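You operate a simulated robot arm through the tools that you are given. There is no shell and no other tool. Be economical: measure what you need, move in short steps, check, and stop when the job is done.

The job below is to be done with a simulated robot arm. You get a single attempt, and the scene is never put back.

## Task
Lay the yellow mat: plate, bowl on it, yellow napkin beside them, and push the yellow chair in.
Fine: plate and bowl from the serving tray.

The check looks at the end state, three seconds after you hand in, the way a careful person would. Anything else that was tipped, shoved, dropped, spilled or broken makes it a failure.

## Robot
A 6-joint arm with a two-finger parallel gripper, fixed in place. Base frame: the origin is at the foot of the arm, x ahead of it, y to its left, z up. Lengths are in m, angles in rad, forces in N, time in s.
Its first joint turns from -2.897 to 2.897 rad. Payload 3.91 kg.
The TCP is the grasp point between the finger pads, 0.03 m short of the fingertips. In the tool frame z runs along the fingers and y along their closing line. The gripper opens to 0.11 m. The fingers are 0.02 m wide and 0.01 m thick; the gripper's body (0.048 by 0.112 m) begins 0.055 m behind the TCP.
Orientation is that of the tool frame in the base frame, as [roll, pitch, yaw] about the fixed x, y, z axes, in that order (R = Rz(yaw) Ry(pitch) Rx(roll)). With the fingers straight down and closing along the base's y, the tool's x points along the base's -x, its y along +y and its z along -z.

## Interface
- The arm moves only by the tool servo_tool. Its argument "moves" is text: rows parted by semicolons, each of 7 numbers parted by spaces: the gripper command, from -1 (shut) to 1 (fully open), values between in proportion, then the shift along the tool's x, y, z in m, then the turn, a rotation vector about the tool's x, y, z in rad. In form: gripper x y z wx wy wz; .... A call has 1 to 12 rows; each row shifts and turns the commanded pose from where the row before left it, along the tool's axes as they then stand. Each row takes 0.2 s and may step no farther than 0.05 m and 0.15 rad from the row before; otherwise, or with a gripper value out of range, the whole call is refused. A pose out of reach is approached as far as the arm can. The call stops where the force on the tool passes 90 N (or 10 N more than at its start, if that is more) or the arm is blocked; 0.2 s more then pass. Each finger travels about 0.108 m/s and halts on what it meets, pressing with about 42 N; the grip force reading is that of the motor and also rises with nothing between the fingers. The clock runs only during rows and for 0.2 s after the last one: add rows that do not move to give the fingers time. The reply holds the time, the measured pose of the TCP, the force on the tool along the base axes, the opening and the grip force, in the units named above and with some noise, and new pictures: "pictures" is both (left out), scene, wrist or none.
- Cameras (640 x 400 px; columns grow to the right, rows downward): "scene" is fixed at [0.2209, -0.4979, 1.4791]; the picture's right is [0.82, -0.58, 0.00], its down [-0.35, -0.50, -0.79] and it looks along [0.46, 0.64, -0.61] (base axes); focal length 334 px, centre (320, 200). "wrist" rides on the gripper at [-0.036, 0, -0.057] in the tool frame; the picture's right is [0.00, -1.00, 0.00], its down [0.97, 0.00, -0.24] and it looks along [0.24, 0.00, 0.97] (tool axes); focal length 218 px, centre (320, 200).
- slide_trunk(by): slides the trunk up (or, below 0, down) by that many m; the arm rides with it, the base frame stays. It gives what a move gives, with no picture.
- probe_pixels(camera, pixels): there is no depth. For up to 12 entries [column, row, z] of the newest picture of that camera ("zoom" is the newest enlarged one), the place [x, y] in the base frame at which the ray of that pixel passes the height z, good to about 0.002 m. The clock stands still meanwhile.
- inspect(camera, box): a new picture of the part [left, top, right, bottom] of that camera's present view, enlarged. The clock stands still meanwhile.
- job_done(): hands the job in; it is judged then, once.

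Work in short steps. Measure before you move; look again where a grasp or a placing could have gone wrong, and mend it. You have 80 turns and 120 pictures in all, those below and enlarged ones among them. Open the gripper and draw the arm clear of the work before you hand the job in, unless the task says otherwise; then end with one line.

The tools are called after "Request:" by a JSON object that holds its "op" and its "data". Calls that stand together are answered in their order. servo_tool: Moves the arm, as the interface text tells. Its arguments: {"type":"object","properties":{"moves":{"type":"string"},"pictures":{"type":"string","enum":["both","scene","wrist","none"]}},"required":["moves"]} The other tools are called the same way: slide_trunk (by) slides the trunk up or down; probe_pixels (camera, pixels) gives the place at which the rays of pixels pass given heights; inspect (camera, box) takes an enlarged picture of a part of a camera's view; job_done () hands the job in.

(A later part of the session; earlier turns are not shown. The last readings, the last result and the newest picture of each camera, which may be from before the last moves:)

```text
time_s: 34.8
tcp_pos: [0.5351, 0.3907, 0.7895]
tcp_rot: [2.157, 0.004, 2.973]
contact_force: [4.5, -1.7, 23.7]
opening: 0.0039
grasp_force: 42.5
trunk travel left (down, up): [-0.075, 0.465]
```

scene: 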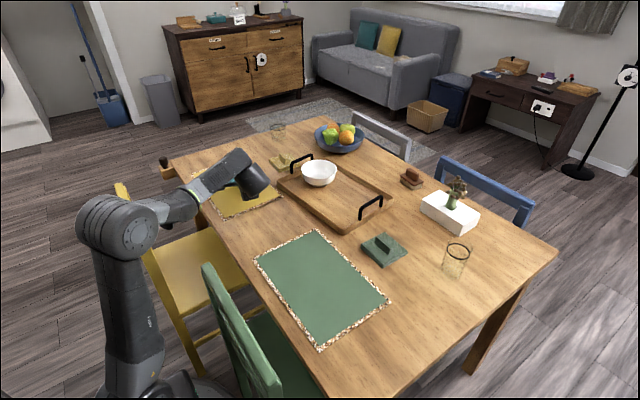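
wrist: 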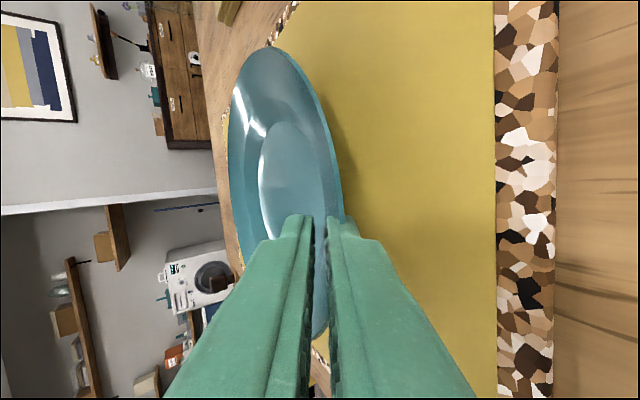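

Nearly flat at +24 N. I open the fingers slightly while easing up 2 mm, then back out along the fingers.

Request:
{"op": "servo_tool", "data": {"moves": "-0.88 0 0.002 -0.001 0 0 0; -0.8 0 0.001 0 0 0 0; -0.8 0 0 0 0 0 0", "pictures": "wrist"}}

```text
time_s: 35.6
tcp_pos: [0.5345, 0.3939, 0.7885]
tcp_rot: [2.163, 0.0, 2.972]
contact_force: [-0.3, -0.4, -0.3]
opening: 0.0109
grasp_force: 0.0
trunk travel left (down, up): [-0.075, 0.465]
```

wrist: 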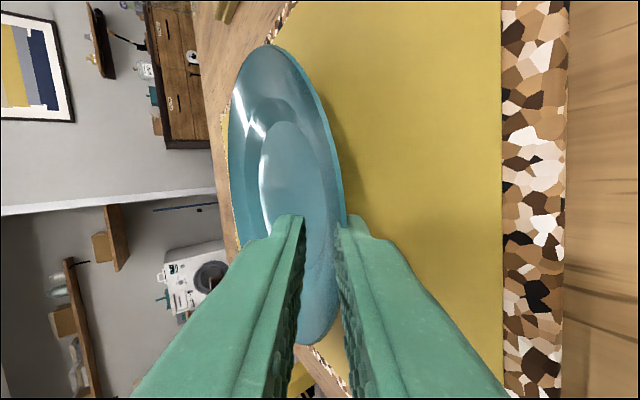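

Released with no residual force. I back out along the finger axis.

Request:
{"op": "servo_tool", "data": {"moves": "-0.8 0 0 -0.01 0 0 0; -0.8 0 0 -0.015 0 0 0; -0.8 0 0 -0.025 0 0 0; -0.8 0 0 -0.04 0 0 0; -0.8 0 0.02 -0.04 0 0 0; -0.8 0 0.02 -0.04 0 0 0; -0.8 0 0.04 -0.02 0 0 0; -0.8 0 0 0 0 0 0"}}

Request:
{"op": "inspect", "data": {"camera": "scene", "box": [170, 120, 330, 240]}}

```text
time_s: 37.4
tcp_pos: [0.5169, 0.2798, 0.9619]
tcp_rot: [2.162, -0.001, 2.975]
contact_force: [-0.6, 1.1, -0.4]
opening: 0.0111
grasp_force: 0.1
trunk travel left (down, up): [-0.075, 0.465]
```

scene: 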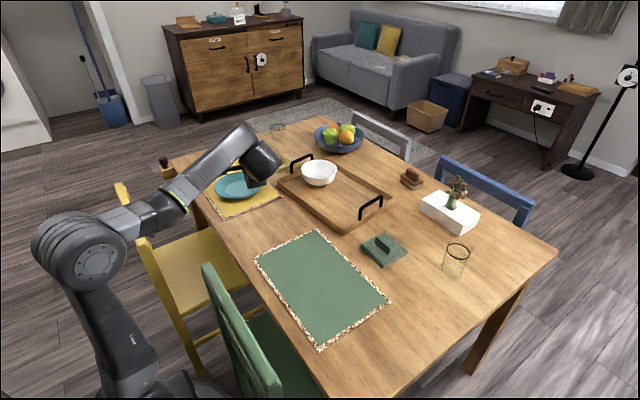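
wrist: 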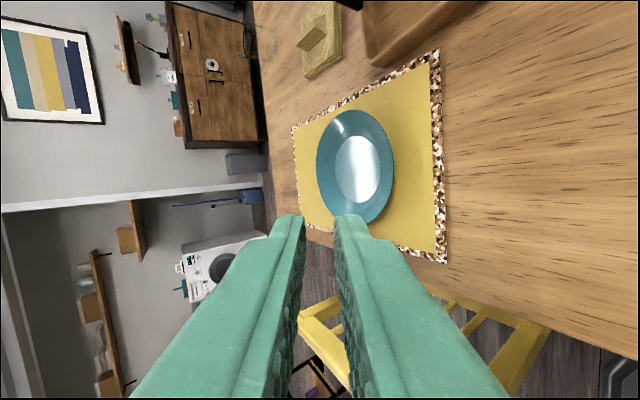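

```text
3.33 times, centred on (250, 180) of scene
```

zoom: 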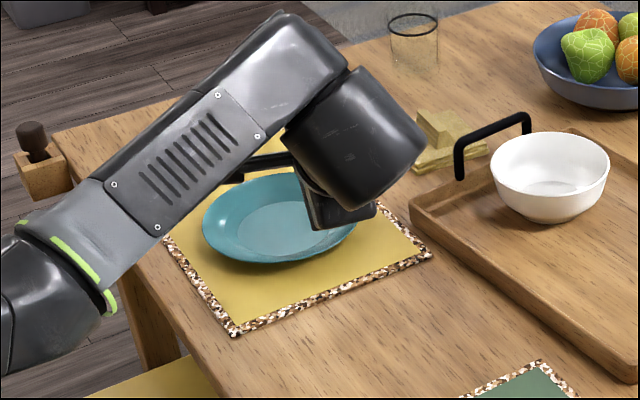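

The plate sits flat on the mat. I measure its centre and the mat edges from this view.

Request:
{"op": "probe_pixels", "data": {"camera": "wrist", "pixels": [[316, 160, 0.776], [394, 168, 0.776], [350, 109, 0.776], [360, 222, 0.776], [358, 169, 0.766], [437, 52, 0.762], [445, 262, 0.762], [293, 128, 0.762], [303, 225, 0.762]]}}

```text
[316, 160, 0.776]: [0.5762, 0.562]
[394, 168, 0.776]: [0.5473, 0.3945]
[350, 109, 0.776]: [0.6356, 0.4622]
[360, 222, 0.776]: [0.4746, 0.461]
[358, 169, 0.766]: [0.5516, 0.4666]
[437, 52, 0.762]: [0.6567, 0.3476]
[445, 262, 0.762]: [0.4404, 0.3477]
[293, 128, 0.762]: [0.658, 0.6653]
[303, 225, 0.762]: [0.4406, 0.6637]
```

Plate centre ≈(0.555,0.474), wholly on the mat (y 0.347–0.668), leaving room for the napkin at y≈0.613. For the bowl I raise the trunk 0.2 and reorient: tilt down to ~24° and yaw toward the bowl.

Request:
{"op": "slide_trunk", "data": {"by": 0.2}}

Request:
{"op": "servo_tool", "data": {"moves": "-0.6 0 0 0 0.14 0 0; -0.6 0 0 0 0.14 0 0; -0.6 0 0 0 0.14 0 0; -0.6 0 0 0 0.14 0 0; -0.6 0 0 0 0 -0.0565 0.1265; -0.6 0 0 0 0 -0.0565 0.1265; -0.6 0 0 0 0 -0.0565 0.1265; -0.6 0 0 0 0 -0.0565 0.1265; -0.6 0 0 0 0 -0.0565 0.1265; -0.6 0 0 0 0 -0.0565 0.1265; -0.6 0 0 0 0 -0.0565 0.1265; -0.6 0 0 0 0 0 0"}}

```text
time_s: 39.6
tcp_pos: [0.5166, 0.2804, 1.1603]
tcp_rot: [2.161, 0.001, 2.973]
contact_force: [-0.8, -0.2, -0.3]
opening: 0.011
grasp_force: 0.0
trunk travel left (down, up): [-0.275, 0.265]
```

```text
time_s: 42.2
tcp_pos: [0.5176, 0.2795, 1.1621]
tcp_rot: [2.721, -0.001, 2.002]
contact_force: [0.6, 0.6, -0.1]
opening: 0.0223
grasp_force: 0.1
trunk travel left (down, up): [-0.275, 0.265]
```

scene: 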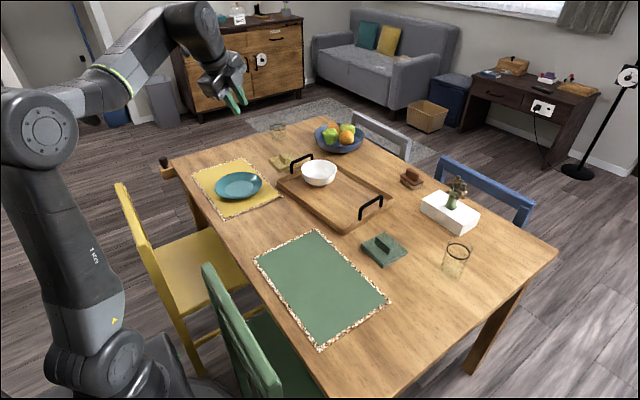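
wrist: 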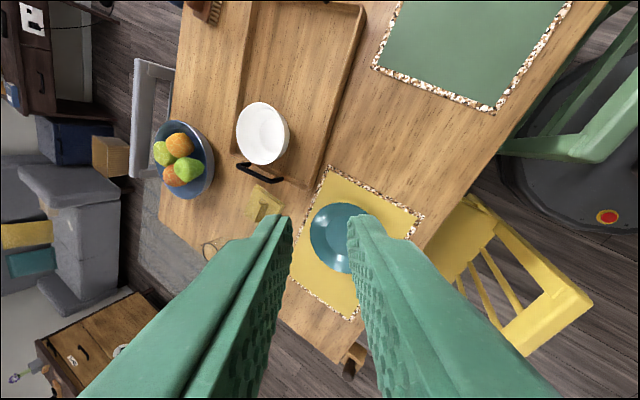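

Good orientation (tilt 24°, yaw toward bowl). I move to a pre-grasp above the bowl's near rim.

Request:
{"op": "servo_tool", "data": {"moves": "-0.36 -0.008 0.0091 0.0427 0 0 0; -0.36 -0.008 0.0091 0.0427 0 0 0; -0.36 -0.008 0.0091 0.0427 0 0 0; -0.36 -0.008 0.0091 0.0427 0 0 0; -0.36 -0.008 0.0091 0.0427 0 0 0; -0.36 -0.008 0.0091 0.0427 0 0 0; -0.36 -0.008 0.0091 0.0427 0 0 0; -0.36 -0.008 0.0091 0.0427 0 0 0; -0.36 0 0 0 0 0 0"}}

Request:
{"op": "inspect", "data": {"camera": "scene", "box": [270, 130, 366, 190]}}

```text
time_s: 44.2
tcp_pos: [0.7317, 0.3065, 0.8793]
tcp_rot: [2.721, -0.001, 2.003]
contact_force: [0.0, 0.3, -0.6]
opening: 0.0352
grasp_force: 0.0
trunk travel left (down, up): [-0.275, 0.265]
```

scene: 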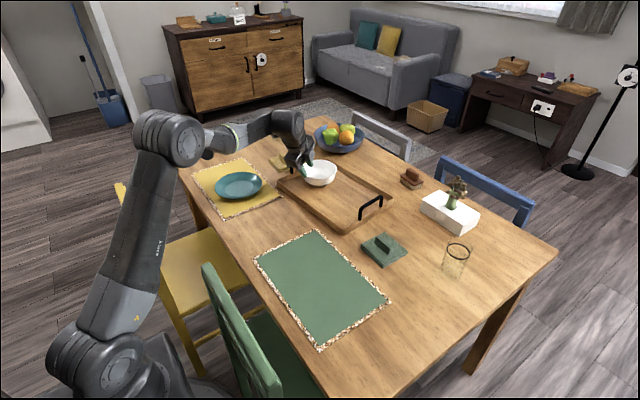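
wrist: 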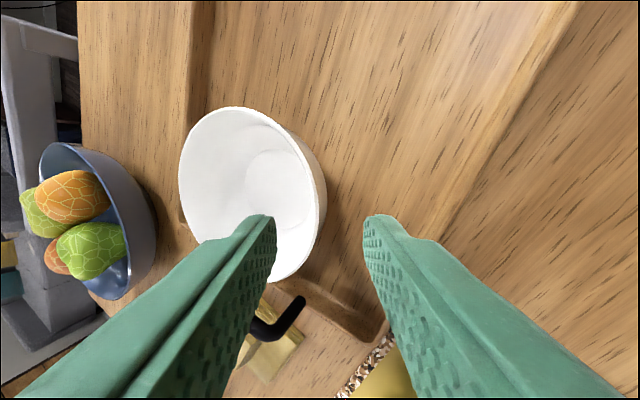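

```text
6.67 times, centred on (318, 160) of scene
```

zoom: 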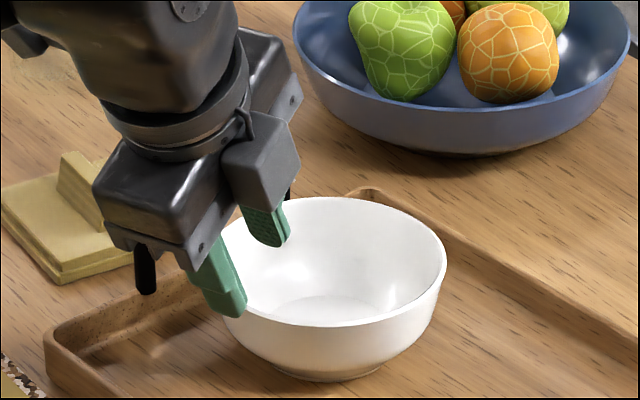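

The near rim (col 326, row ~205) lies between the fingers (275–365). I probe it to fine-tune.

Request:
{"op": "probe_pixels", "data": {"camera": "wrist", "pixels": [[327, 205, 0.818], [179, 180, 0.818], [232, 107, 0.818], [275, 282, 0.818], [327, 205, 0.81], [179, 180, 0.81]]}}

```text
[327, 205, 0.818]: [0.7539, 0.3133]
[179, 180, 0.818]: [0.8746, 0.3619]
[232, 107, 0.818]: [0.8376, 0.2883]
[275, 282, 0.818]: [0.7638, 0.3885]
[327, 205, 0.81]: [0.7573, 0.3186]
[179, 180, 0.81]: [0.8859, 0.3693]
```

Matches the plan (rim at 0.754,0.315). I advance 0.06 along the fingers in small steps.

Request:
{"op": "servo_tool", "data": {"moves": "-0.36 -0.004 0 0.02 0 0 0; -0.36 0 0 0.015 0 0 0; -0.36 0 0 0.012 0 0 0; -0.36 0 0 0.01 0 0 0; -0.36 0 0 0 0 0 0", "pictures": "wrist"}}

Request:
{"op": "inspect", "data": {"camera": "scene", "box": [270, 130, 366, 190]}}

```text
time_s: 45.4
tcp_pos: [0.754, 0.3129, 0.8268]
tcp_rot: [2.721, 0.0, 2.005]
contact_force: [0.2, -0.2, 0.3]
opening: 0.0354
grasp_force: 0.2
trunk travel left (down, up): [-0.275, 0.265]
```

wrist: 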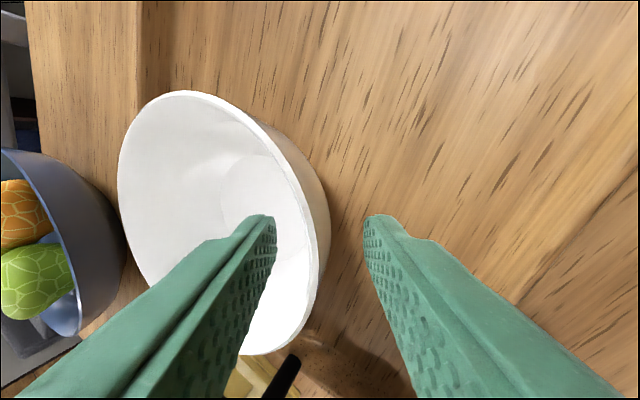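

```text
6.67 times, centred on (318, 160) of scene
```

zoom: 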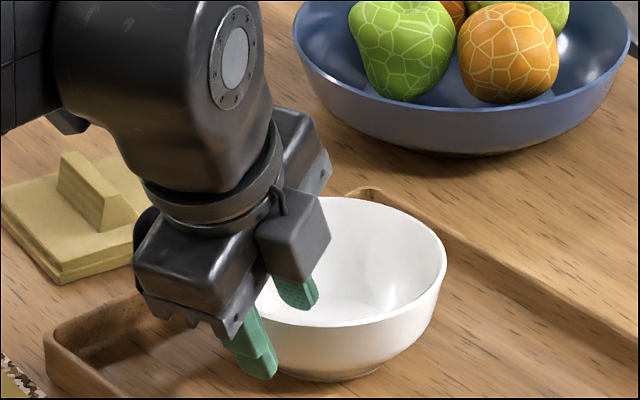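

Inner finger inside, outer finger outside. Close.

Request:
{"op": "servo_tool", "data": {"moves": "-1 0 0 0.003 0 0 0; -1 0 0 0 0 0 0; -1 0 0 0 0 0 0", "pictures": "none"}}

Request:
{"op": "servo_tool", "data": {"moves": "-1 0 0.0041 -0.0091 0 0 0; -1 0 0.0041 -0.0091 0 0 0; -1 0 0.0041 -0.0091 0 0 0; -1 0 0 0 0 0 0"}}

```text
time_s: 46.2
tcp_pos: [0.7547, 0.3143, 0.8277]
tcp_rot: [2.713, 0.001, 2.003]
contact_force: [5.7, 2.6, 18.9]
opening: 0.004
grasp_force: 42.2
trunk travel left (down, up): [-0.275, 0.265]
```

```text
time_s: 47.2
tcp_pos: [0.7558, 0.315, 0.8541]
tcp_rot: [2.723, 0.0, 2.004]
contact_force: [-0.2, -0.2, -3.2]
opening: 0.0043
grasp_force: 41.8
trunk travel left (down, up): [-0.275, 0.265]
```

scene: 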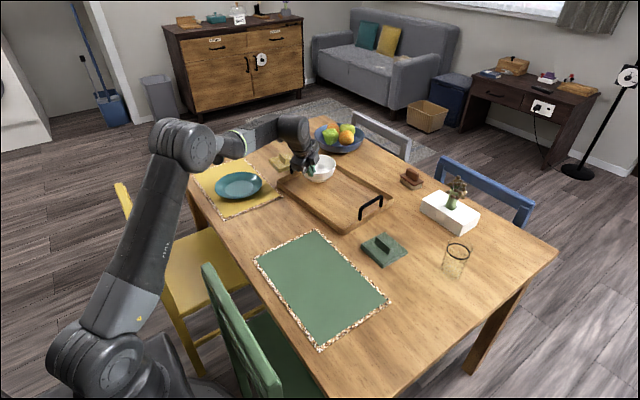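
wrist: 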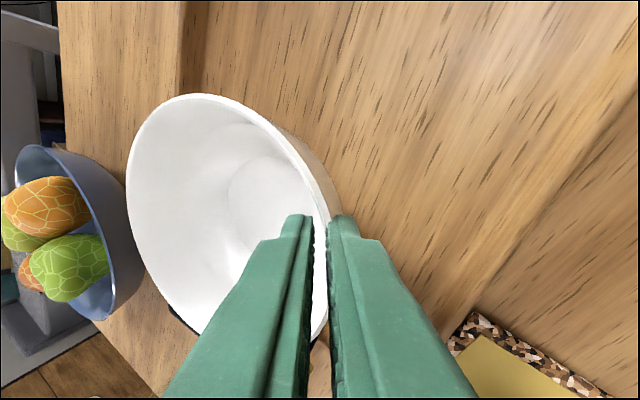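

The bowl is held (−3.2 N). I lift 0.11 m more, then carry it level over the plate.

Request:
{"op": "servo_tool", "data": {"moves": "-1 0 0.015 -0.0335 0 0 0; -1 0 0.015 -0.0335 0 0 0; -1 0 0.015 -0.0335 0 0 0; -1 0.0321 -0.024 -0.0107 0 0 0; -1 0.0321 -0.024 -0.0107 0 0 0; -1 0.0321 -0.024 -0.0107 0 0 0; -1 0.0321 -0.024 -0.0107 0 0 0; -1 0.0321 -0.024 -0.0107 0 0 0; -1 0.0321 -0.024 -0.0107 0 0 0; -1 0.0321 -0.024 -0.0107 0 0 0; -1 0 0 0 0 0 0"}}

Request:
{"op": "inspect", "data": {"camera": "scene", "box": [170, 100, 330, 220]}}

```text
time_s: 49.6
tcp_pos: [0.4932, 0.44, 0.9647]
tcp_rot: [2.721, -0.001, 2.004]
contact_force: [0.1, 0.1, -3.4]
opening: 0.0042
grasp_force: 42.1
trunk travel left (down, up): [-0.275, 0.265]
```

scene: 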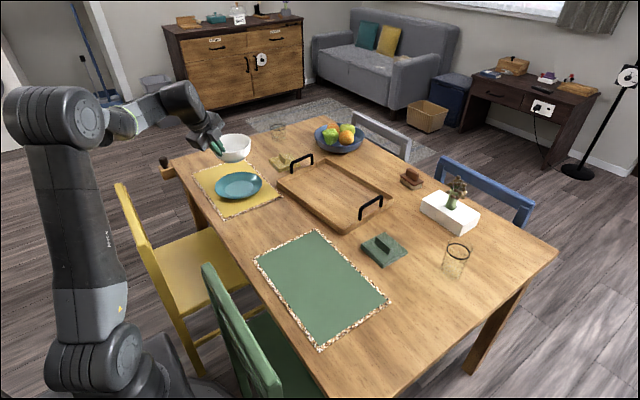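
wrist: 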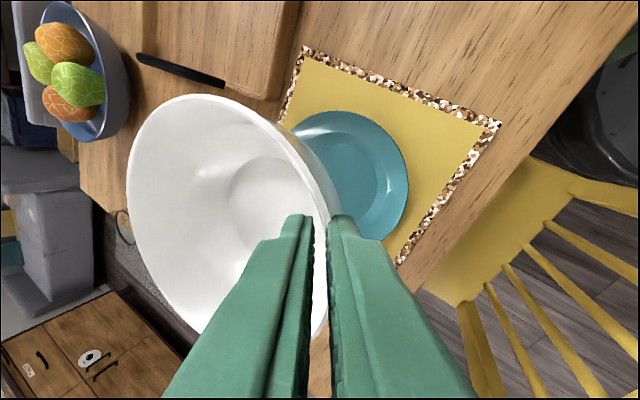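

```text
3.33 times, centred on (250, 160) of scene
```

zoom: 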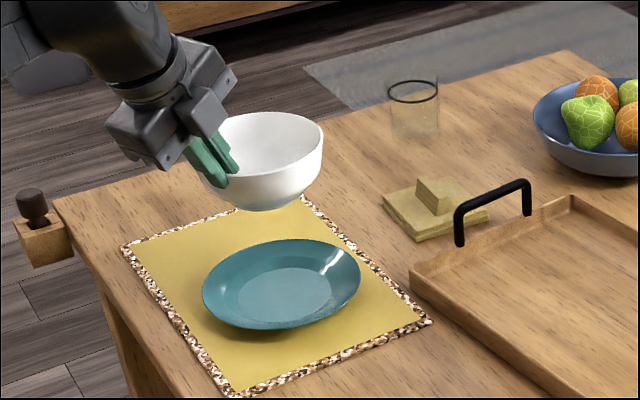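

The bowl looks level. I probe its rim and foot position against the plate.

Request:
{"op": "probe_pixels", "data": {"camera": "wrist", "pixels": [[127, 190, 0.957], [332, 205, 0.957], [200, 94, 0.957], [230, 200, 0.91], [405, 195, 0.776], [344, 111, 0.776]]}}

Request:
{"op": "probe_pixels", "data": {"camera": "zoom", "pixels": [[323, 143, 0.957], [258, 112, 0.957], [270, 208, 0.905], [202, 287, 0.776], [361, 275, 0.776], [290, 240, 0.776], [270, 329, 0.776], [283, 295, 0.765]]}}

```text
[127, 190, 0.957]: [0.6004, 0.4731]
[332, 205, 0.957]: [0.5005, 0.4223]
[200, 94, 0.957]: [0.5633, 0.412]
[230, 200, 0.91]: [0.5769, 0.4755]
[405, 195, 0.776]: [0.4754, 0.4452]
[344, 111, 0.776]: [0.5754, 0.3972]
```

```text
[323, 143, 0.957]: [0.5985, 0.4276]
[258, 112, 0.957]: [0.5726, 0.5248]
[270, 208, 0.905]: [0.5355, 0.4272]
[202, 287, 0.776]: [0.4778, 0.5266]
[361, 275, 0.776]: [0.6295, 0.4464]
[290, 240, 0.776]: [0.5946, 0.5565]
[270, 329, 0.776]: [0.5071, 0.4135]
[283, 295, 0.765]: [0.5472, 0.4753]
```

Bowl centre ≈(0.553,0.472) vs plate ≈(0.554,0.479): shift +5 mm in y while descending 0.115 m, then compare again.

Request:
{"op": "servo_tool", "data": {"moves": "-1 0.003 -0.0143 0.0365 0 0 0; -1 0.003 -0.0163 0.0365 0 0 0; -1 0 -0.0143 0.032 0 0 0; -1 0 0 0 0 0 0"}}

Request:
{"op": "inspect", "data": {"camera": "scene", "box": [190, 130, 286, 220]}}

```text
time_s: 50.6
tcp_pos: [0.4936, 0.4475, 0.8485]
tcp_rot: [2.721, 0.0, 2.003]
contact_force: [-0.5, -0.1, -4.1]
opening: 0.0044
grasp_force: 42.1
trunk travel left (down, up): [-0.275, 0.265]
```

scene: 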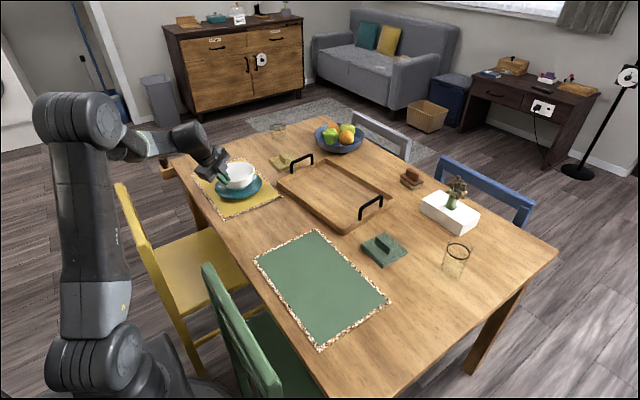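
wrist: 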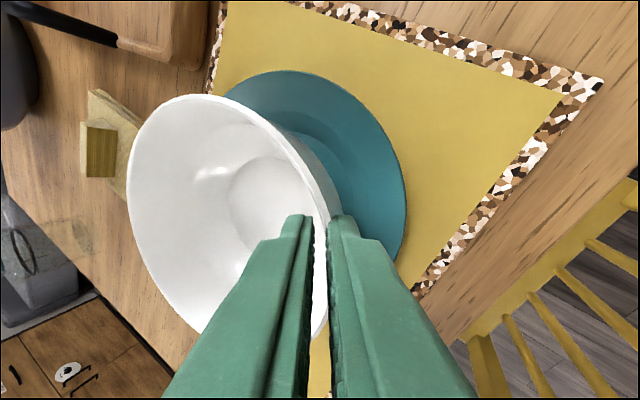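

```text
4.44 times, centred on (238, 175) of scene
```

zoom: 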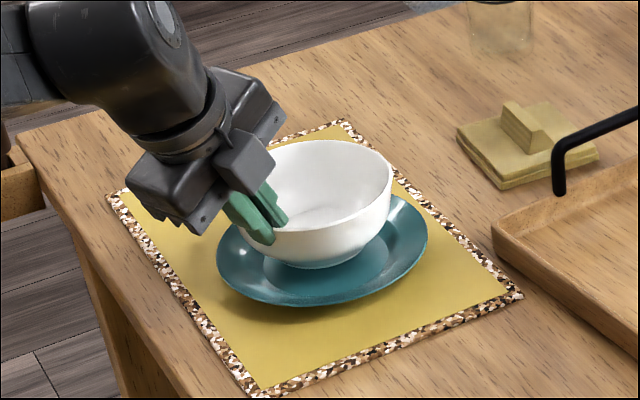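

Well centred (foot col ~325 vs plate ~322), perhaps a few mm toward the camera; I nudge 3–4 mm away and lower until touchdown.

Request:
{"op": "servo_tool", "data": {"moves": "-1 0.002 -0.001 0.0095 0 0 0; -1 0 -0.0016 0.0037 0 0 0; -1 0 0 0 0 0 0", "pictures": "none"}}

Request:
{"op": "servo_tool", "data": {"moves": "-1 0 -0.0012 0.0027 0 0 0; -1 0 0 0 0 0 0", "pictures": "none"}}

Request:
{"op": "servo_tool", "data": {"moves": "-1 0 -0.0012 0.0027 0 0 0; -1 0 0 0 0 0 0", "pictures": "none"}}

```text
time_s: 51.4
tcp_pos: [0.4942, 0.4504, 0.8363]
tcp_rot: [2.72, 0.0, 2.003]
contact_force: [-1.2, -1.3, 1.9]
opening: 0.0045
grasp_force: 42.3
trunk travel left (down, up): [-0.275, 0.265]
```

```text
time_s: 52.0
tcp_pos: [0.4938, 0.4502, 0.8351]
tcp_rot: [2.718, 0.002, 2.005]
contact_force: [-2.8, -3.4, 9.0]
opening: 0.0043
grasp_force: 42.4
trunk travel left (down, up): [-0.275, 0.265]
```

```text
time_s: 52.6
tcp_pos: [0.496, 0.4502, 0.8317]
tcp_rot: [2.718, 0.002, 2.003]
contact_force: [-4.2, -5.3, 10.9]
opening: 0.0048
grasp_force: 42.2
trunk travel left (down, up): [-0.275, 0.265]
```

Touchdown at +11 N. I check the view before releasing.

Request:
{"op": "inspect", "data": {"camera": "scene", "box": [190, 130, 286, 220]}}

```text
4.44 times, centred on (238, 175) of scene
```

zoom: 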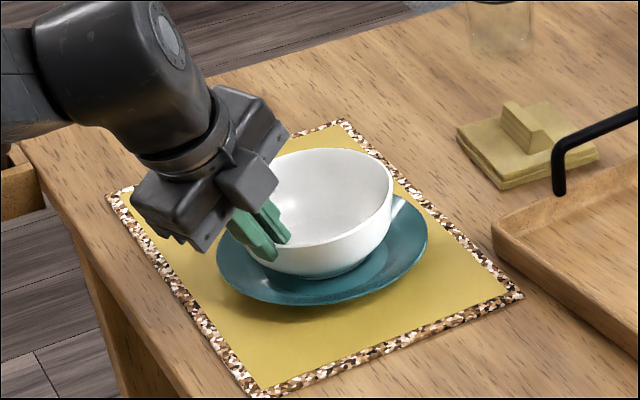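

The bowl is resting on the plate, slightly canted in the grip; I open gently so it settles.

Request:
{"op": "servo_tool", "data": {"moves": "-0.9 0 0 0 0 0 0; -0.75 0 0 0 0 0 0; -0.6 0 0 0 0 0 0; -0.6 0 0 0 0 0 0", "pictures": "wrist"}}

Request:
{"op": "inspect", "data": {"camera": "scene", "box": [190, 130, 286, 220]}}

```text
time_s: 53.6
tcp_pos: [0.4937, 0.4513, 0.8308]
tcp_rot: [2.721, 0.0, 2.004]
contact_force: [0.4, -1.0, -1.1]
opening: 0.0221
grasp_force: 0.0
trunk travel left (down, up): [-0.275, 0.265]
```

wrist: 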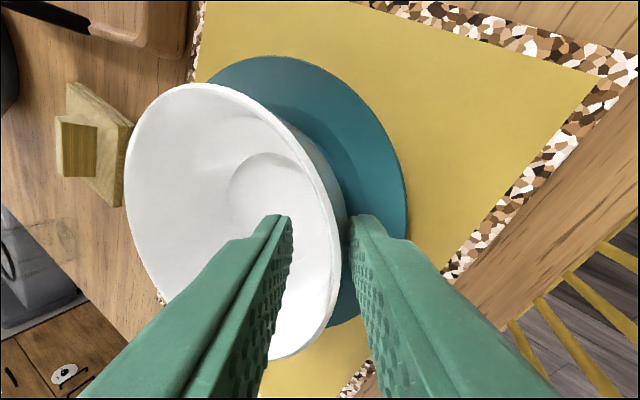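

```text
4.44 times, centred on (238, 175) of scene
```

zoom: 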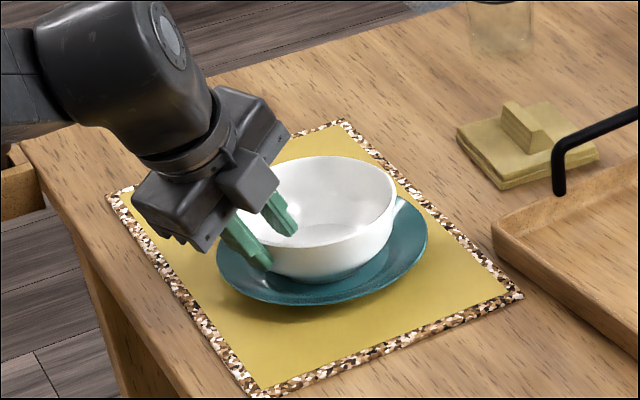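

Released; the rim is close to the outer finger, so I shift 5 mm outward and withdraw along the fingers.

Request:
{"op": "servo_tool", "data": {"moves": "-0.6 0 -0.005 0 0 0 0; -0.6 0 0 -0.015 0 0 0; -0.6 0 0 -0.03 0 0 0; -0.6 0 0 -0.04 0 0 0; -0.6 0 0 -0.045 0 0 0; -0.6 0 0 -0.045 0 0 0; -0.6 0 0 -0.045 0 0 0; -0.6 0 0 0 0 0 0"}}

Request:
{"op": "inspect", "data": {"camera": "scene", "box": [190, 130, 286, 220]}}

```text
time_s: 55.4
tcp_pos: [0.4077, 0.4119, 1.0306]
tcp_rot: [2.72, -0.001, 2.005]
contact_force: [-0.9, 0.0, -0.2]
opening: 0.0219
grasp_force: 0.0
trunk travel left (down, up): [-0.275, 0.265]
```

scene: 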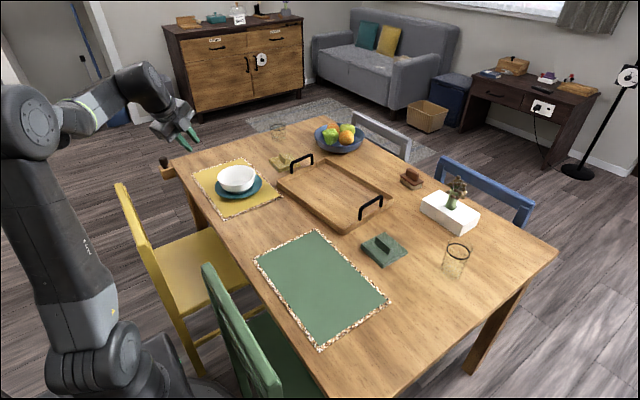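
wrist: 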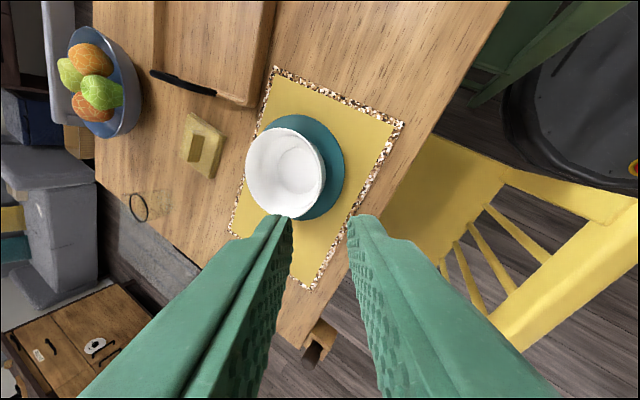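

```text
4.44 times, centred on (238, 175) of scene
```

zoom: 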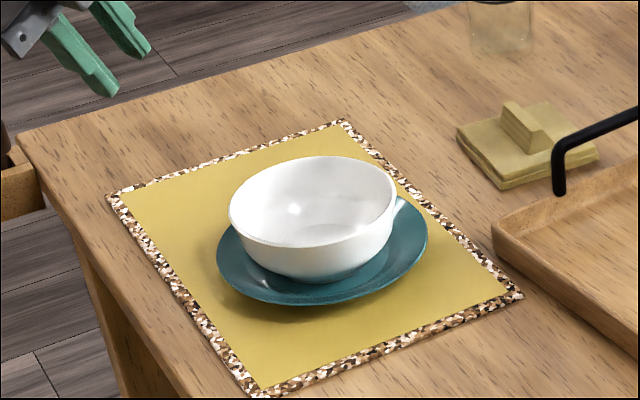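

The bowl ended up canted: its right/far side (scene zoom 398,195) rides up the plate's rim slope, so it must move back. I measure the offset.

Request:
{"op": "inspect", "data": {"camera": "wrist", "box": [220, 60, 420, 300]}}

Request:
{"op": "probe_pixels", "data": {"camera": "scene", "pixels": [[214.6, 181, 0.78], [263, 177.5, 0.78], [238, 198.5, 0.78], [218, 178, 0.82], [256, 173, 0.82]]}}

```text
1.67 times, centred on (320, 180) of wrist
```

zoom: 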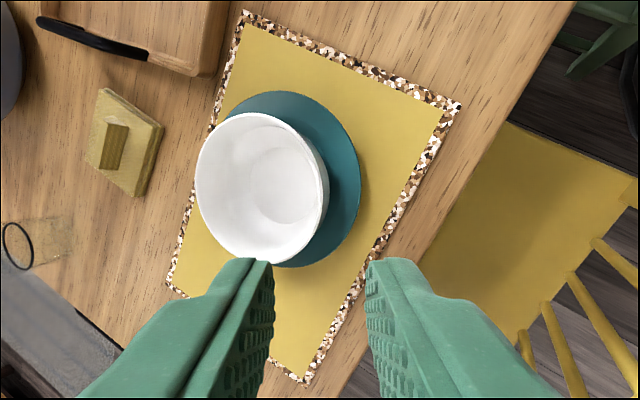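

```text
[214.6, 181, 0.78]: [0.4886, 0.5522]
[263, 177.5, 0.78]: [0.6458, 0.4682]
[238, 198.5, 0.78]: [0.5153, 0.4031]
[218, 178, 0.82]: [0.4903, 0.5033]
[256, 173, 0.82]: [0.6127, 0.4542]
```

Request:
{"op": "probe_pixels", "data": {"camera": "zoom", "pixels": [[360, 172, 0.778], [270, 91, 0.778], [290, 268, 0.778], [222, 125, 0.778], [291, 188, 0.775], [196, 180, 0.825], [329, 190, 0.815], [250, 112, 0.82], [275, 263, 0.82]]}}

```text
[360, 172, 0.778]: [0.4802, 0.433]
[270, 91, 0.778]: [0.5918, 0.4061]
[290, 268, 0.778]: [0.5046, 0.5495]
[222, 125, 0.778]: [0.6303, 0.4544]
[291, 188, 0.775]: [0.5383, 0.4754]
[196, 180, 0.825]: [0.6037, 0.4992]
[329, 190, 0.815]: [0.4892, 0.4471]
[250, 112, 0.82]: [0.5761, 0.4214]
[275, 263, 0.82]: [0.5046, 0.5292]
```

Request:
{"op": "inspect", "data": {"camera": "scene", "box": [206, 158, 270, 206]}}

```text
8.33 times, centred on (238, 182) of scene
```

zoom: 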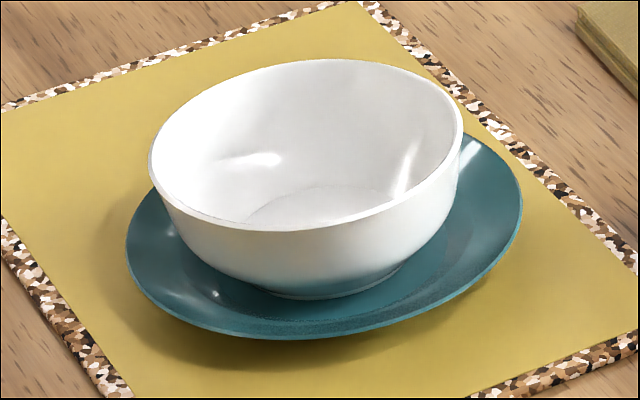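

Comparing bowl rim and plate ellipses (both skewed equally by perspective), the bowl is in fact level, its foot on the plate's flat about 1 cm off centre – fine. Next the napkin: I untilt and turn the gripper so that it closes along y.

Request:
{"op": "servo_tool", "data": {"moves": "0 0 0 0 0.14 0 0; 0 0 0 0 0.14 0 0; 0 0 0 0 0.14 0 0; 0 0 0 0 0 0 -0.1423; 0 0 0 0 0 0 -0.1423; 0 0 0 0 0 0 -0.1423; 0 0 0 0 0 0 -0.1423; 0 0 0 0 0 0 -0.1423; 0 0 0 0 0 0 -0.1423; 0 0 0 0 0 0 -0.1423; 0 0 0 0 0 0 -0.1423; 0 0 0 0 0 0 0", "pictures": "none"}}

Request:
{"op": "servo_tool", "data": {"moves": "0.3 -0.045 0.018 0 0 0 0; 0.3 -0.045 0.018 0 0 0 0; 0.3 -0.045 0.018 0 0 0 0; 0.3 -0.045 0.018 0 0 0 0; 0.3 -0.045 0.018 0 0 0 0; 0.3 0 0.02 0 0 -0.14 0; 0.3 0 0 0 0 -0.14 0; 0.3 0 0 0 0 -0.14 0; 0.3 0 0 0 0 -0.14 0; 0.3 0 0 0 0 -0.14 0; 0.3 0 0 0 0 0 0"}}

```text
time_s: 58.0
tcp_pos: [0.4099, 0.4103, 1.0295]
tcp_rot: [-3.141, 0.003, -3.139]
contact_force: [0.6, 0.3, -0.6]
opening: 0.0552
grasp_force: 0.1
trunk travel left (down, up): [-0.275, 0.265]
```

```text
time_s: 60.4
tcp_pos: [0.5946, 0.4864, 1.0063]
tcp_rot: [-3.141, 0.705, -3.141]
contact_force: [0.5, -0.7, -0.1]
opening: 0.0716
grasp_force: 0.1
out of reach, approached as far as the arm can: row 4, 5
trunk travel left (down, up): [-0.275, 0.265]
```

scene: 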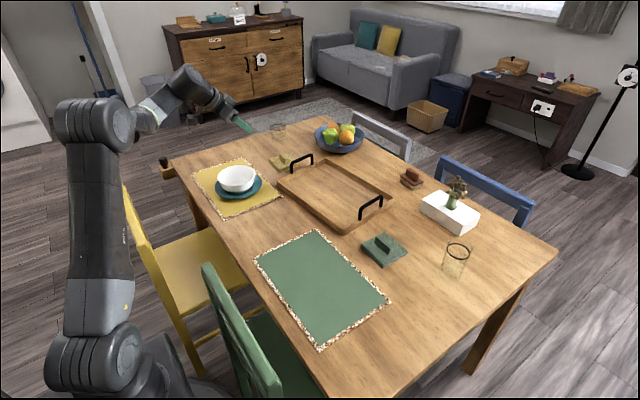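
wrist: 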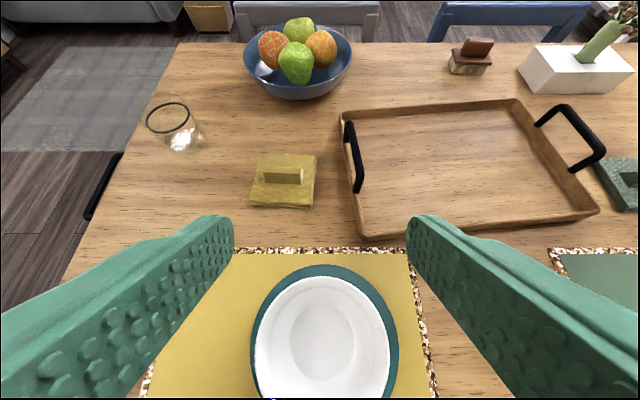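

Clear view: napkin at (283,182), ridge (263–303, 166–185). I probe it.

Request:
{"op": "inspect", "data": {"camera": "wrist", "box": [230, 130, 340, 220]}}

Request:
{"op": "probe_pixels", "data": {"camera": "wrist", "pixels": [[251, 207, 0.765], [313, 209, 0.765], [258, 154, 0.775], [317, 155, 0.775], [263, 182, 0.776], [302, 184, 0.776], [265, 168, 0.795], [303, 169, 0.795], [360, 190, 0.82]]}}

```text
4.44 times, centred on (285, 175) of wrist
```

zoom: 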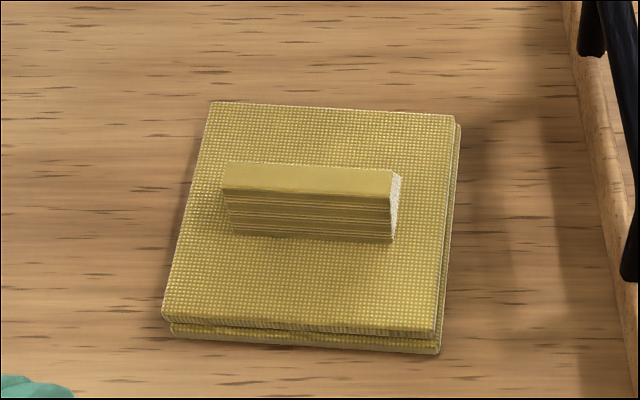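

```text
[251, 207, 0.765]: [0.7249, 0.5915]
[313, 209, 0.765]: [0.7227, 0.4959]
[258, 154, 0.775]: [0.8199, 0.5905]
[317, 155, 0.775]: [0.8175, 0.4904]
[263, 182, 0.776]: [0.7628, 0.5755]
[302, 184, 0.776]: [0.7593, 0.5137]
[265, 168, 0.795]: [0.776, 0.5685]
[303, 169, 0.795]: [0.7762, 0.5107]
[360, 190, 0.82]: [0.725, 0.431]
```

Ridge: y 0.513–0.573, x ≈0.765–0.785, top ≈0.796; napkin centre ≈(0.771,0.541). I go to a pre-grasp 6 cm back along the tilted finger axis, opening 0.083.

Request:
{"op": "servo_tool", "data": {"moves": "0.5 0.0008 0.0113 0.0391 0 0 0; 0.5 0.0008 0.0113 0.0391 0 0 0; 0.5 0.0008 0.0113 0.0391 0 0 0; 0.5 0.0008 0.0113 0.0391 0 0 0; 0.5 0.0008 0.0113 0.0391 0 0 0; 0.5 0 0 0 0 0 0"}}

```text
time_s: 61.8
tcp_pos: [0.7178, 0.5426, 0.853]
tcp_rot: [3.14, 0.701, 3.14]
contact_force: [0.3, 0.2, 0.4]
opening: 0.0827
grasp_force: 0.0
trunk travel left (down, up): [-0.275, 0.265]
```

scene: 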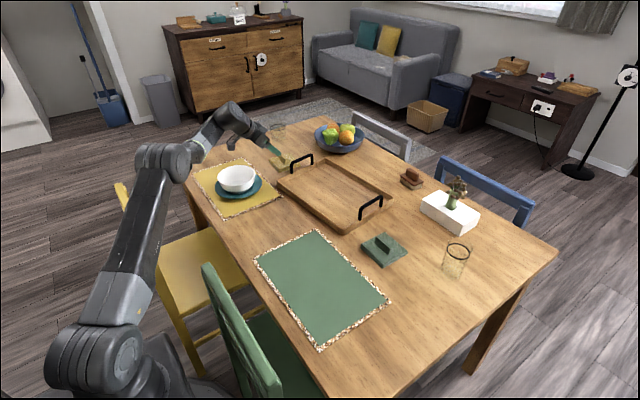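
wrist: 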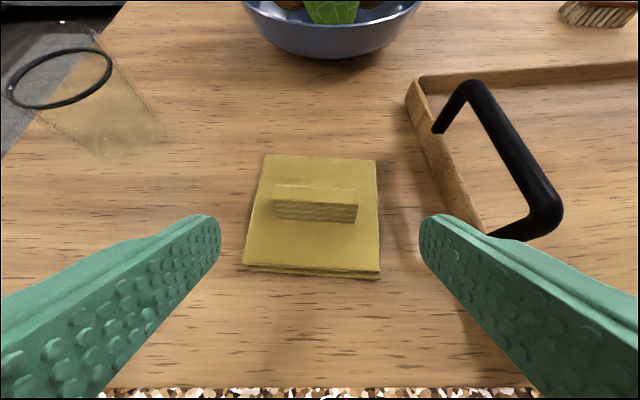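

Well aligned (ridge centred at col 316). I re-probe the ridge from close up.

Request:
{"op": "probe_pixels", "data": {"camera": "wrist", "pixels": [[275, 219, 0.776], [356, 223, 0.776], [245, 264, 0.775], [264, 154, 0.775], [376, 160, 0.775], [380, 272, 0.775], [276, 186, 0.796], [360, 190, 0.796]]}}

```text
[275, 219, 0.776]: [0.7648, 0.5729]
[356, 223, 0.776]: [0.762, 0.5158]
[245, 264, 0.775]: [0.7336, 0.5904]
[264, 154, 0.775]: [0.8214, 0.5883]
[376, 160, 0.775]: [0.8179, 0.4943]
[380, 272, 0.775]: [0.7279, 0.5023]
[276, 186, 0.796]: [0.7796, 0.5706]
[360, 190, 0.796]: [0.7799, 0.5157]
```

Consistent. I advance 0.058 along the fingers.

Request:
{"op": "servo_tool", "data": {"moves": "0.5 0 0.001 0.02 0 0 0; 0.5 0 0 0.02 0 0 0; 0.5 0 0 0.01 0 0 0; 0.5 0 0 0.006 0 0 0; 0.5 0 0 0 0 0 0", "pictures": "wrist"}}

Request:
{"op": "inspect", "data": {"camera": "scene", "box": [240, 110, 320, 170]}}

```text
time_s: 63.0
tcp_pos: [0.7532, 0.5435, 0.8094]
tcp_rot: [3.14, 0.701, 3.141]
contact_force: [0.2, -0.6, 0.5]
opening: 0.0827
grasp_force: 0.0
trunk travel left (down, up): [-0.275, 0.265]
```

wrist: 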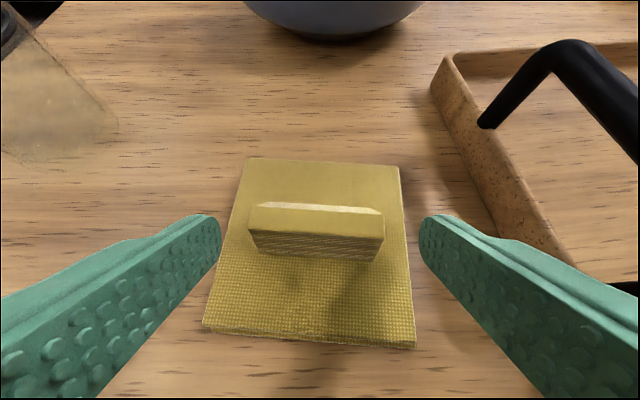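

```text
6.67 times, centred on (280, 140) of scene
```

zoom: 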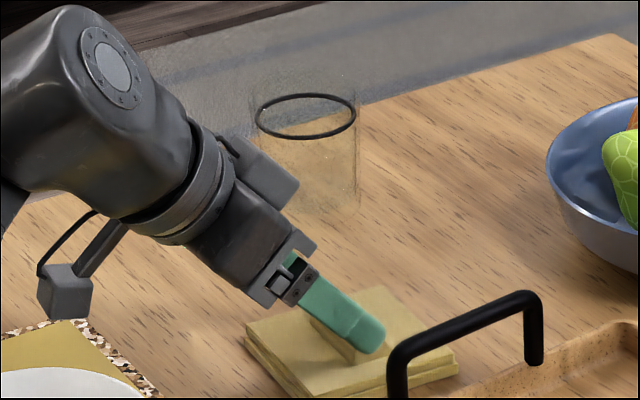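

The tips flank the ridge. I shift 3 mm forward and close.

Request:
{"op": "servo_tool", "data": {"moves": "0.5 -0.003 0 0.002 0 0 0; 0 0 0 0 0 0 0; -1 0 0 0 0 0 0; -1 0 0 0 0 0 0; -1 0 0 0 0 0 0; -1 0 0 0 0 0 0", "pictures": "none"}}

Request:
{"op": "servo_tool", "data": {"moves": "-1 -0.0065 0 -0.0076 0 0 0; -1 -0.0065 0 -0.0076 0 0 0; -1 -0.013 0 -0.015 0 0 0; -1 -0.013 0 -0.015 0 0 0; -1 0 0 0 0 0 0"}}

```text
time_s: 64.4
tcp_pos: [0.7573, 0.5428, 0.812]
tcp_rot: [-3.141, 0.701, -3.141]
contact_force: [-0.5, 0.3, -0.4]
opening: 0.0587
grasp_force: 42.0
trunk travel left (down, up): [-0.275, 0.265]
```

```text
time_s: 65.6
tcp_pos: [0.7502, 0.5367, 0.8701]
tcp_rot: [3.139, 0.701, -3.139]
contact_force: [0.1, -0.3, -0.9]
opening: 0.0586
grasp_force: 41.5
out of reach, approached as far as the arm can: row 3, 4
trunk travel left (down, up): [-0.275, 0.265]
```

scene: 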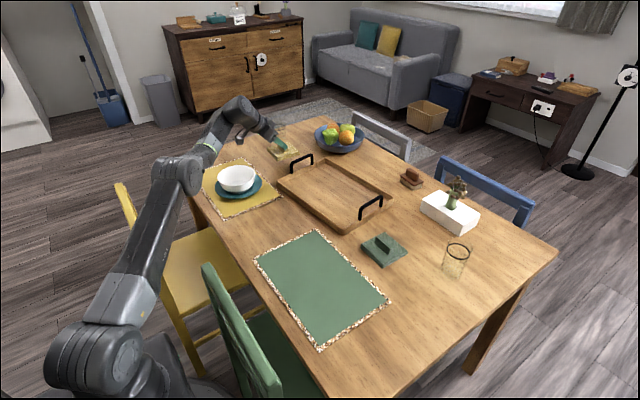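
wrist: 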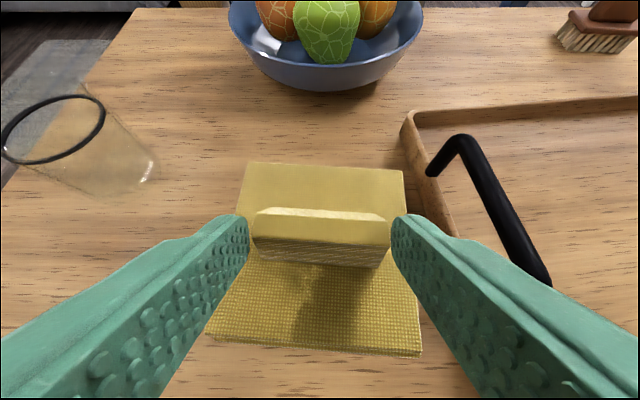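

Napkin lifted and held. I carry it up and back toward the left part of the mat, hovering at z≈0.96.

Request:
{"op": "servo_tool", "data": {"moves": "-1 0.018 0.0134 -0.035 0 0 0; -1 0.018 0.0134 -0.035 0 0 0; -1 0.018 0.0134 -0.035 0 0 0; -1 0.018 0.0134 -0.035 0 0 0; -1 0.018 0.0134 -0.035 0 0 0; -1 0.018 0.0134 -0.035 0 0 0; -1 0 0 0 0 0 0"}}

```text
time_s: 67.2
tcp_pos: [0.5318, 0.6168, 0.9611]
tcp_rot: [-3.141, 0.701, -3.141]
contact_force: [-0.7, 0.2, -0.5]
opening: 0.0588
grasp_force: 41.8
trunk travel left (down, up): [-0.275, 0.265]
```

scene: 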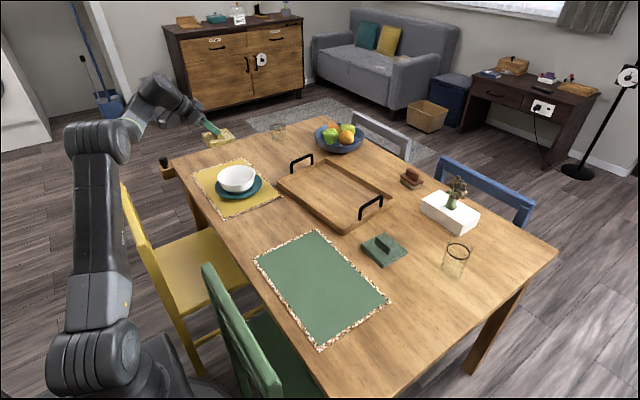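
wrist: 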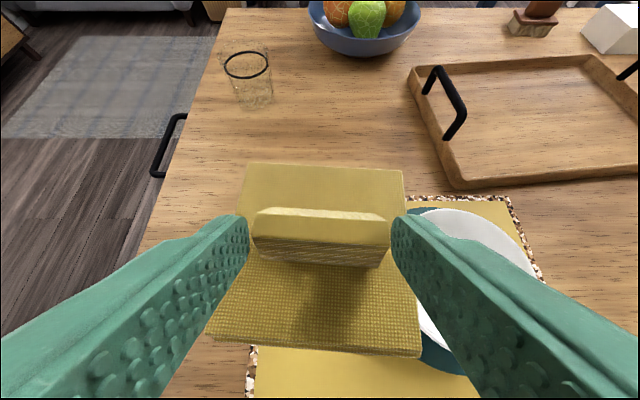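

Hovering right of target. I descend 0.12 m and look.

Request:
{"op": "servo_tool", "data": {"moves": "-1 0.0194 0 0.0229 0 0 0; -1 0.0194 0 0.0229 0 0 0; -1 0.0194 0 0.0229 0 0 0; -1 0.0194 0 0.0229 0 0 0; -1 0 0 0 0 0 0"}}

Request:
{"op": "inspect", "data": {"camera": "scene", "box": [150, 110, 310, 230]}}

```text
time_s: 68.4
tcp_pos: [0.5314, 0.6155, 0.8403]
tcp_rot: [3.141, 0.701, 3.141]
contact_force: [0.3, -0.1, -0.3]
opening: 0.0587
grasp_force: 42.3
trunk travel left (down, up): [-0.275, 0.265]
```

scene: 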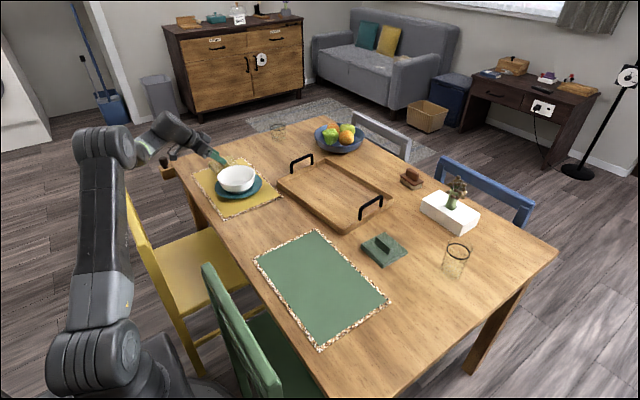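
wrist: 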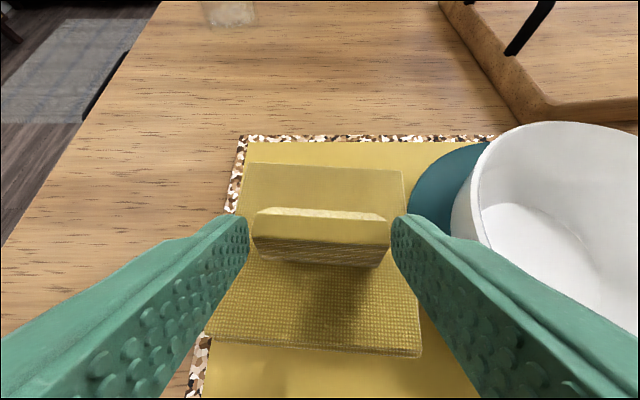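

```text
3.33 times, centred on (230, 170) of scene
```

zoom: 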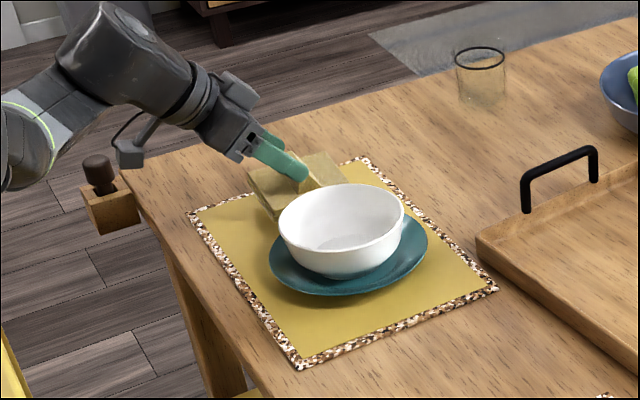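

Clear of the plate and bowl. I lower the last ~27 mm gently, watching force.

Request:
{"op": "servo_tool", "data": {"moves": "-1 0.0097 0 0.0114 0 0 0; -1 0.0032 0 0.0038 0 0 0; -1 0 0 0 0 0 0", "pictures": "none"}}

Request:
{"op": "servo_tool", "data": {"moves": "-1 0.002 0 0.0023 0 0 0; -1 0 0 0 0 0 0", "pictures": "none"}}

Request:
{"op": "servo_tool", "data": {"moves": "-1 0.002 0 0.0023 0 0 0; -1 0 0 0 0 0 0", "pictures": "wrist"}}

```text
time_s: 69.2
tcp_pos: [0.5324, 0.6165, 0.8199]
tcp_rot: [-3.141, 0.702, -3.141]
contact_force: [-1.4, -0.3, -0.5]
opening: 0.0586
grasp_force: 42.2
trunk travel left (down, up): [-0.275, 0.265]
```

```text
time_s: 69.8
tcp_pos: [0.5322, 0.6174, 0.8176]
tcp_rot: [-3.141, 0.702, -3.141]
contact_force: [0.0, 0.5, -0.2]
opening: 0.0587
grasp_force: 42.1
trunk travel left (down, up): [-0.275, 0.265]
```

```text
time_s: 70.4
tcp_pos: [0.5314, 0.6166, 0.8167]
tcp_rot: [3.14, 0.703, 3.141]
contact_force: [-0.2, 1.0, 5.9]
opening: 0.0588
grasp_force: 41.8
trunk travel left (down, up): [-0.275, 0.265]
```

wrist: 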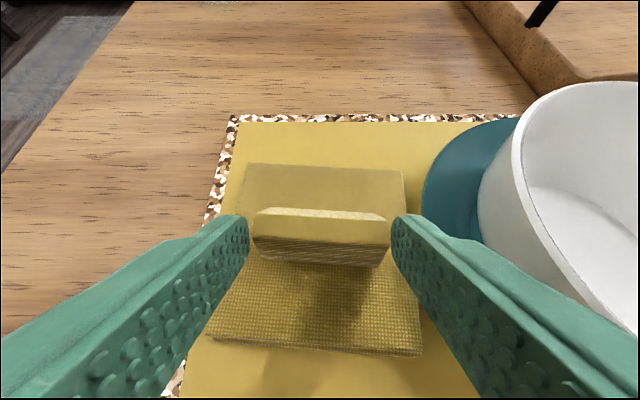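

Touchdown (5.9 N), plate clear. I open to 0.068 and withdraw along the fingers.

Request:
{"op": "servo_tool", "data": {"moves": "0.24 0 0 0 0 0 0; 0.24 0 0 0 0 0 0; 0.24 0 0 -0.015 0 0 0; 0.24 0 0 -0.03 0 0 0; 0.24 0 0 -0.04 0 0 0; 0.24 -0.02 0 -0.04 0 0 0; 0.24 -0.03 0 -0.035 0 0 0; 0.24 -0.03 0 -0.035 0 0 0; 0.24 0 0 0 0 0 0"}}

Request:
{"op": "inspect", "data": {"camera": "scene", "box": [150, 110, 310, 230]}}

```text
time_s: 72.4
tcp_pos: [0.4659, 0.616, 1.0169]
tcp_rot: [3.141, 0.701, 3.141]
contact_force: [0.2, 0.0, -0.1]
opening: 0.0684
grasp_force: 0.1
trunk travel left (down, up): [-0.275, 0.265]
```

scene: 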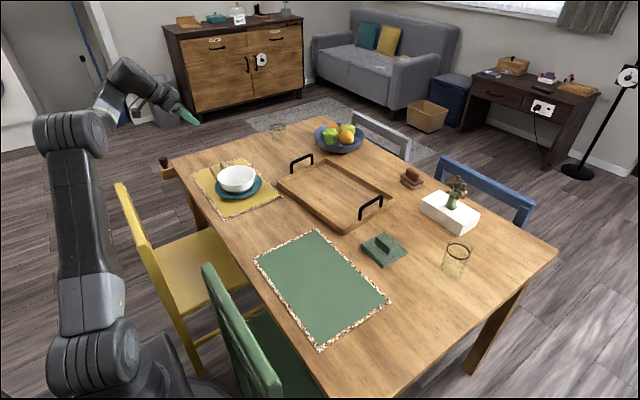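
wrist: 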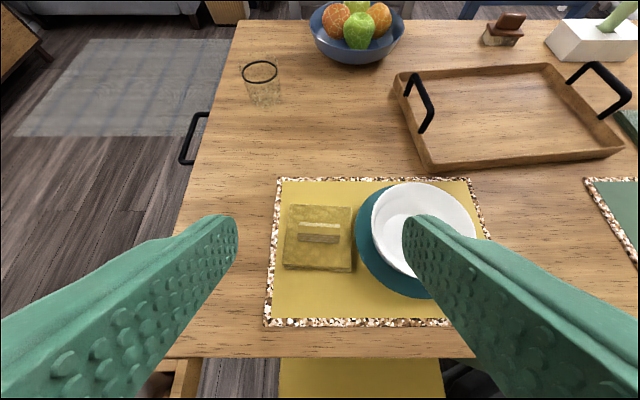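

```text
3.33 times, centred on (230, 170) of scene
```

zoom: 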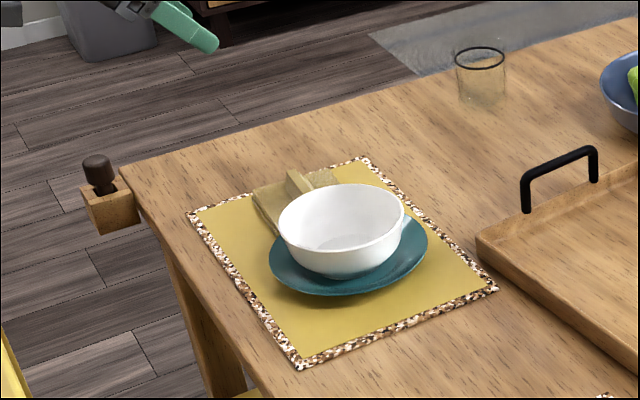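

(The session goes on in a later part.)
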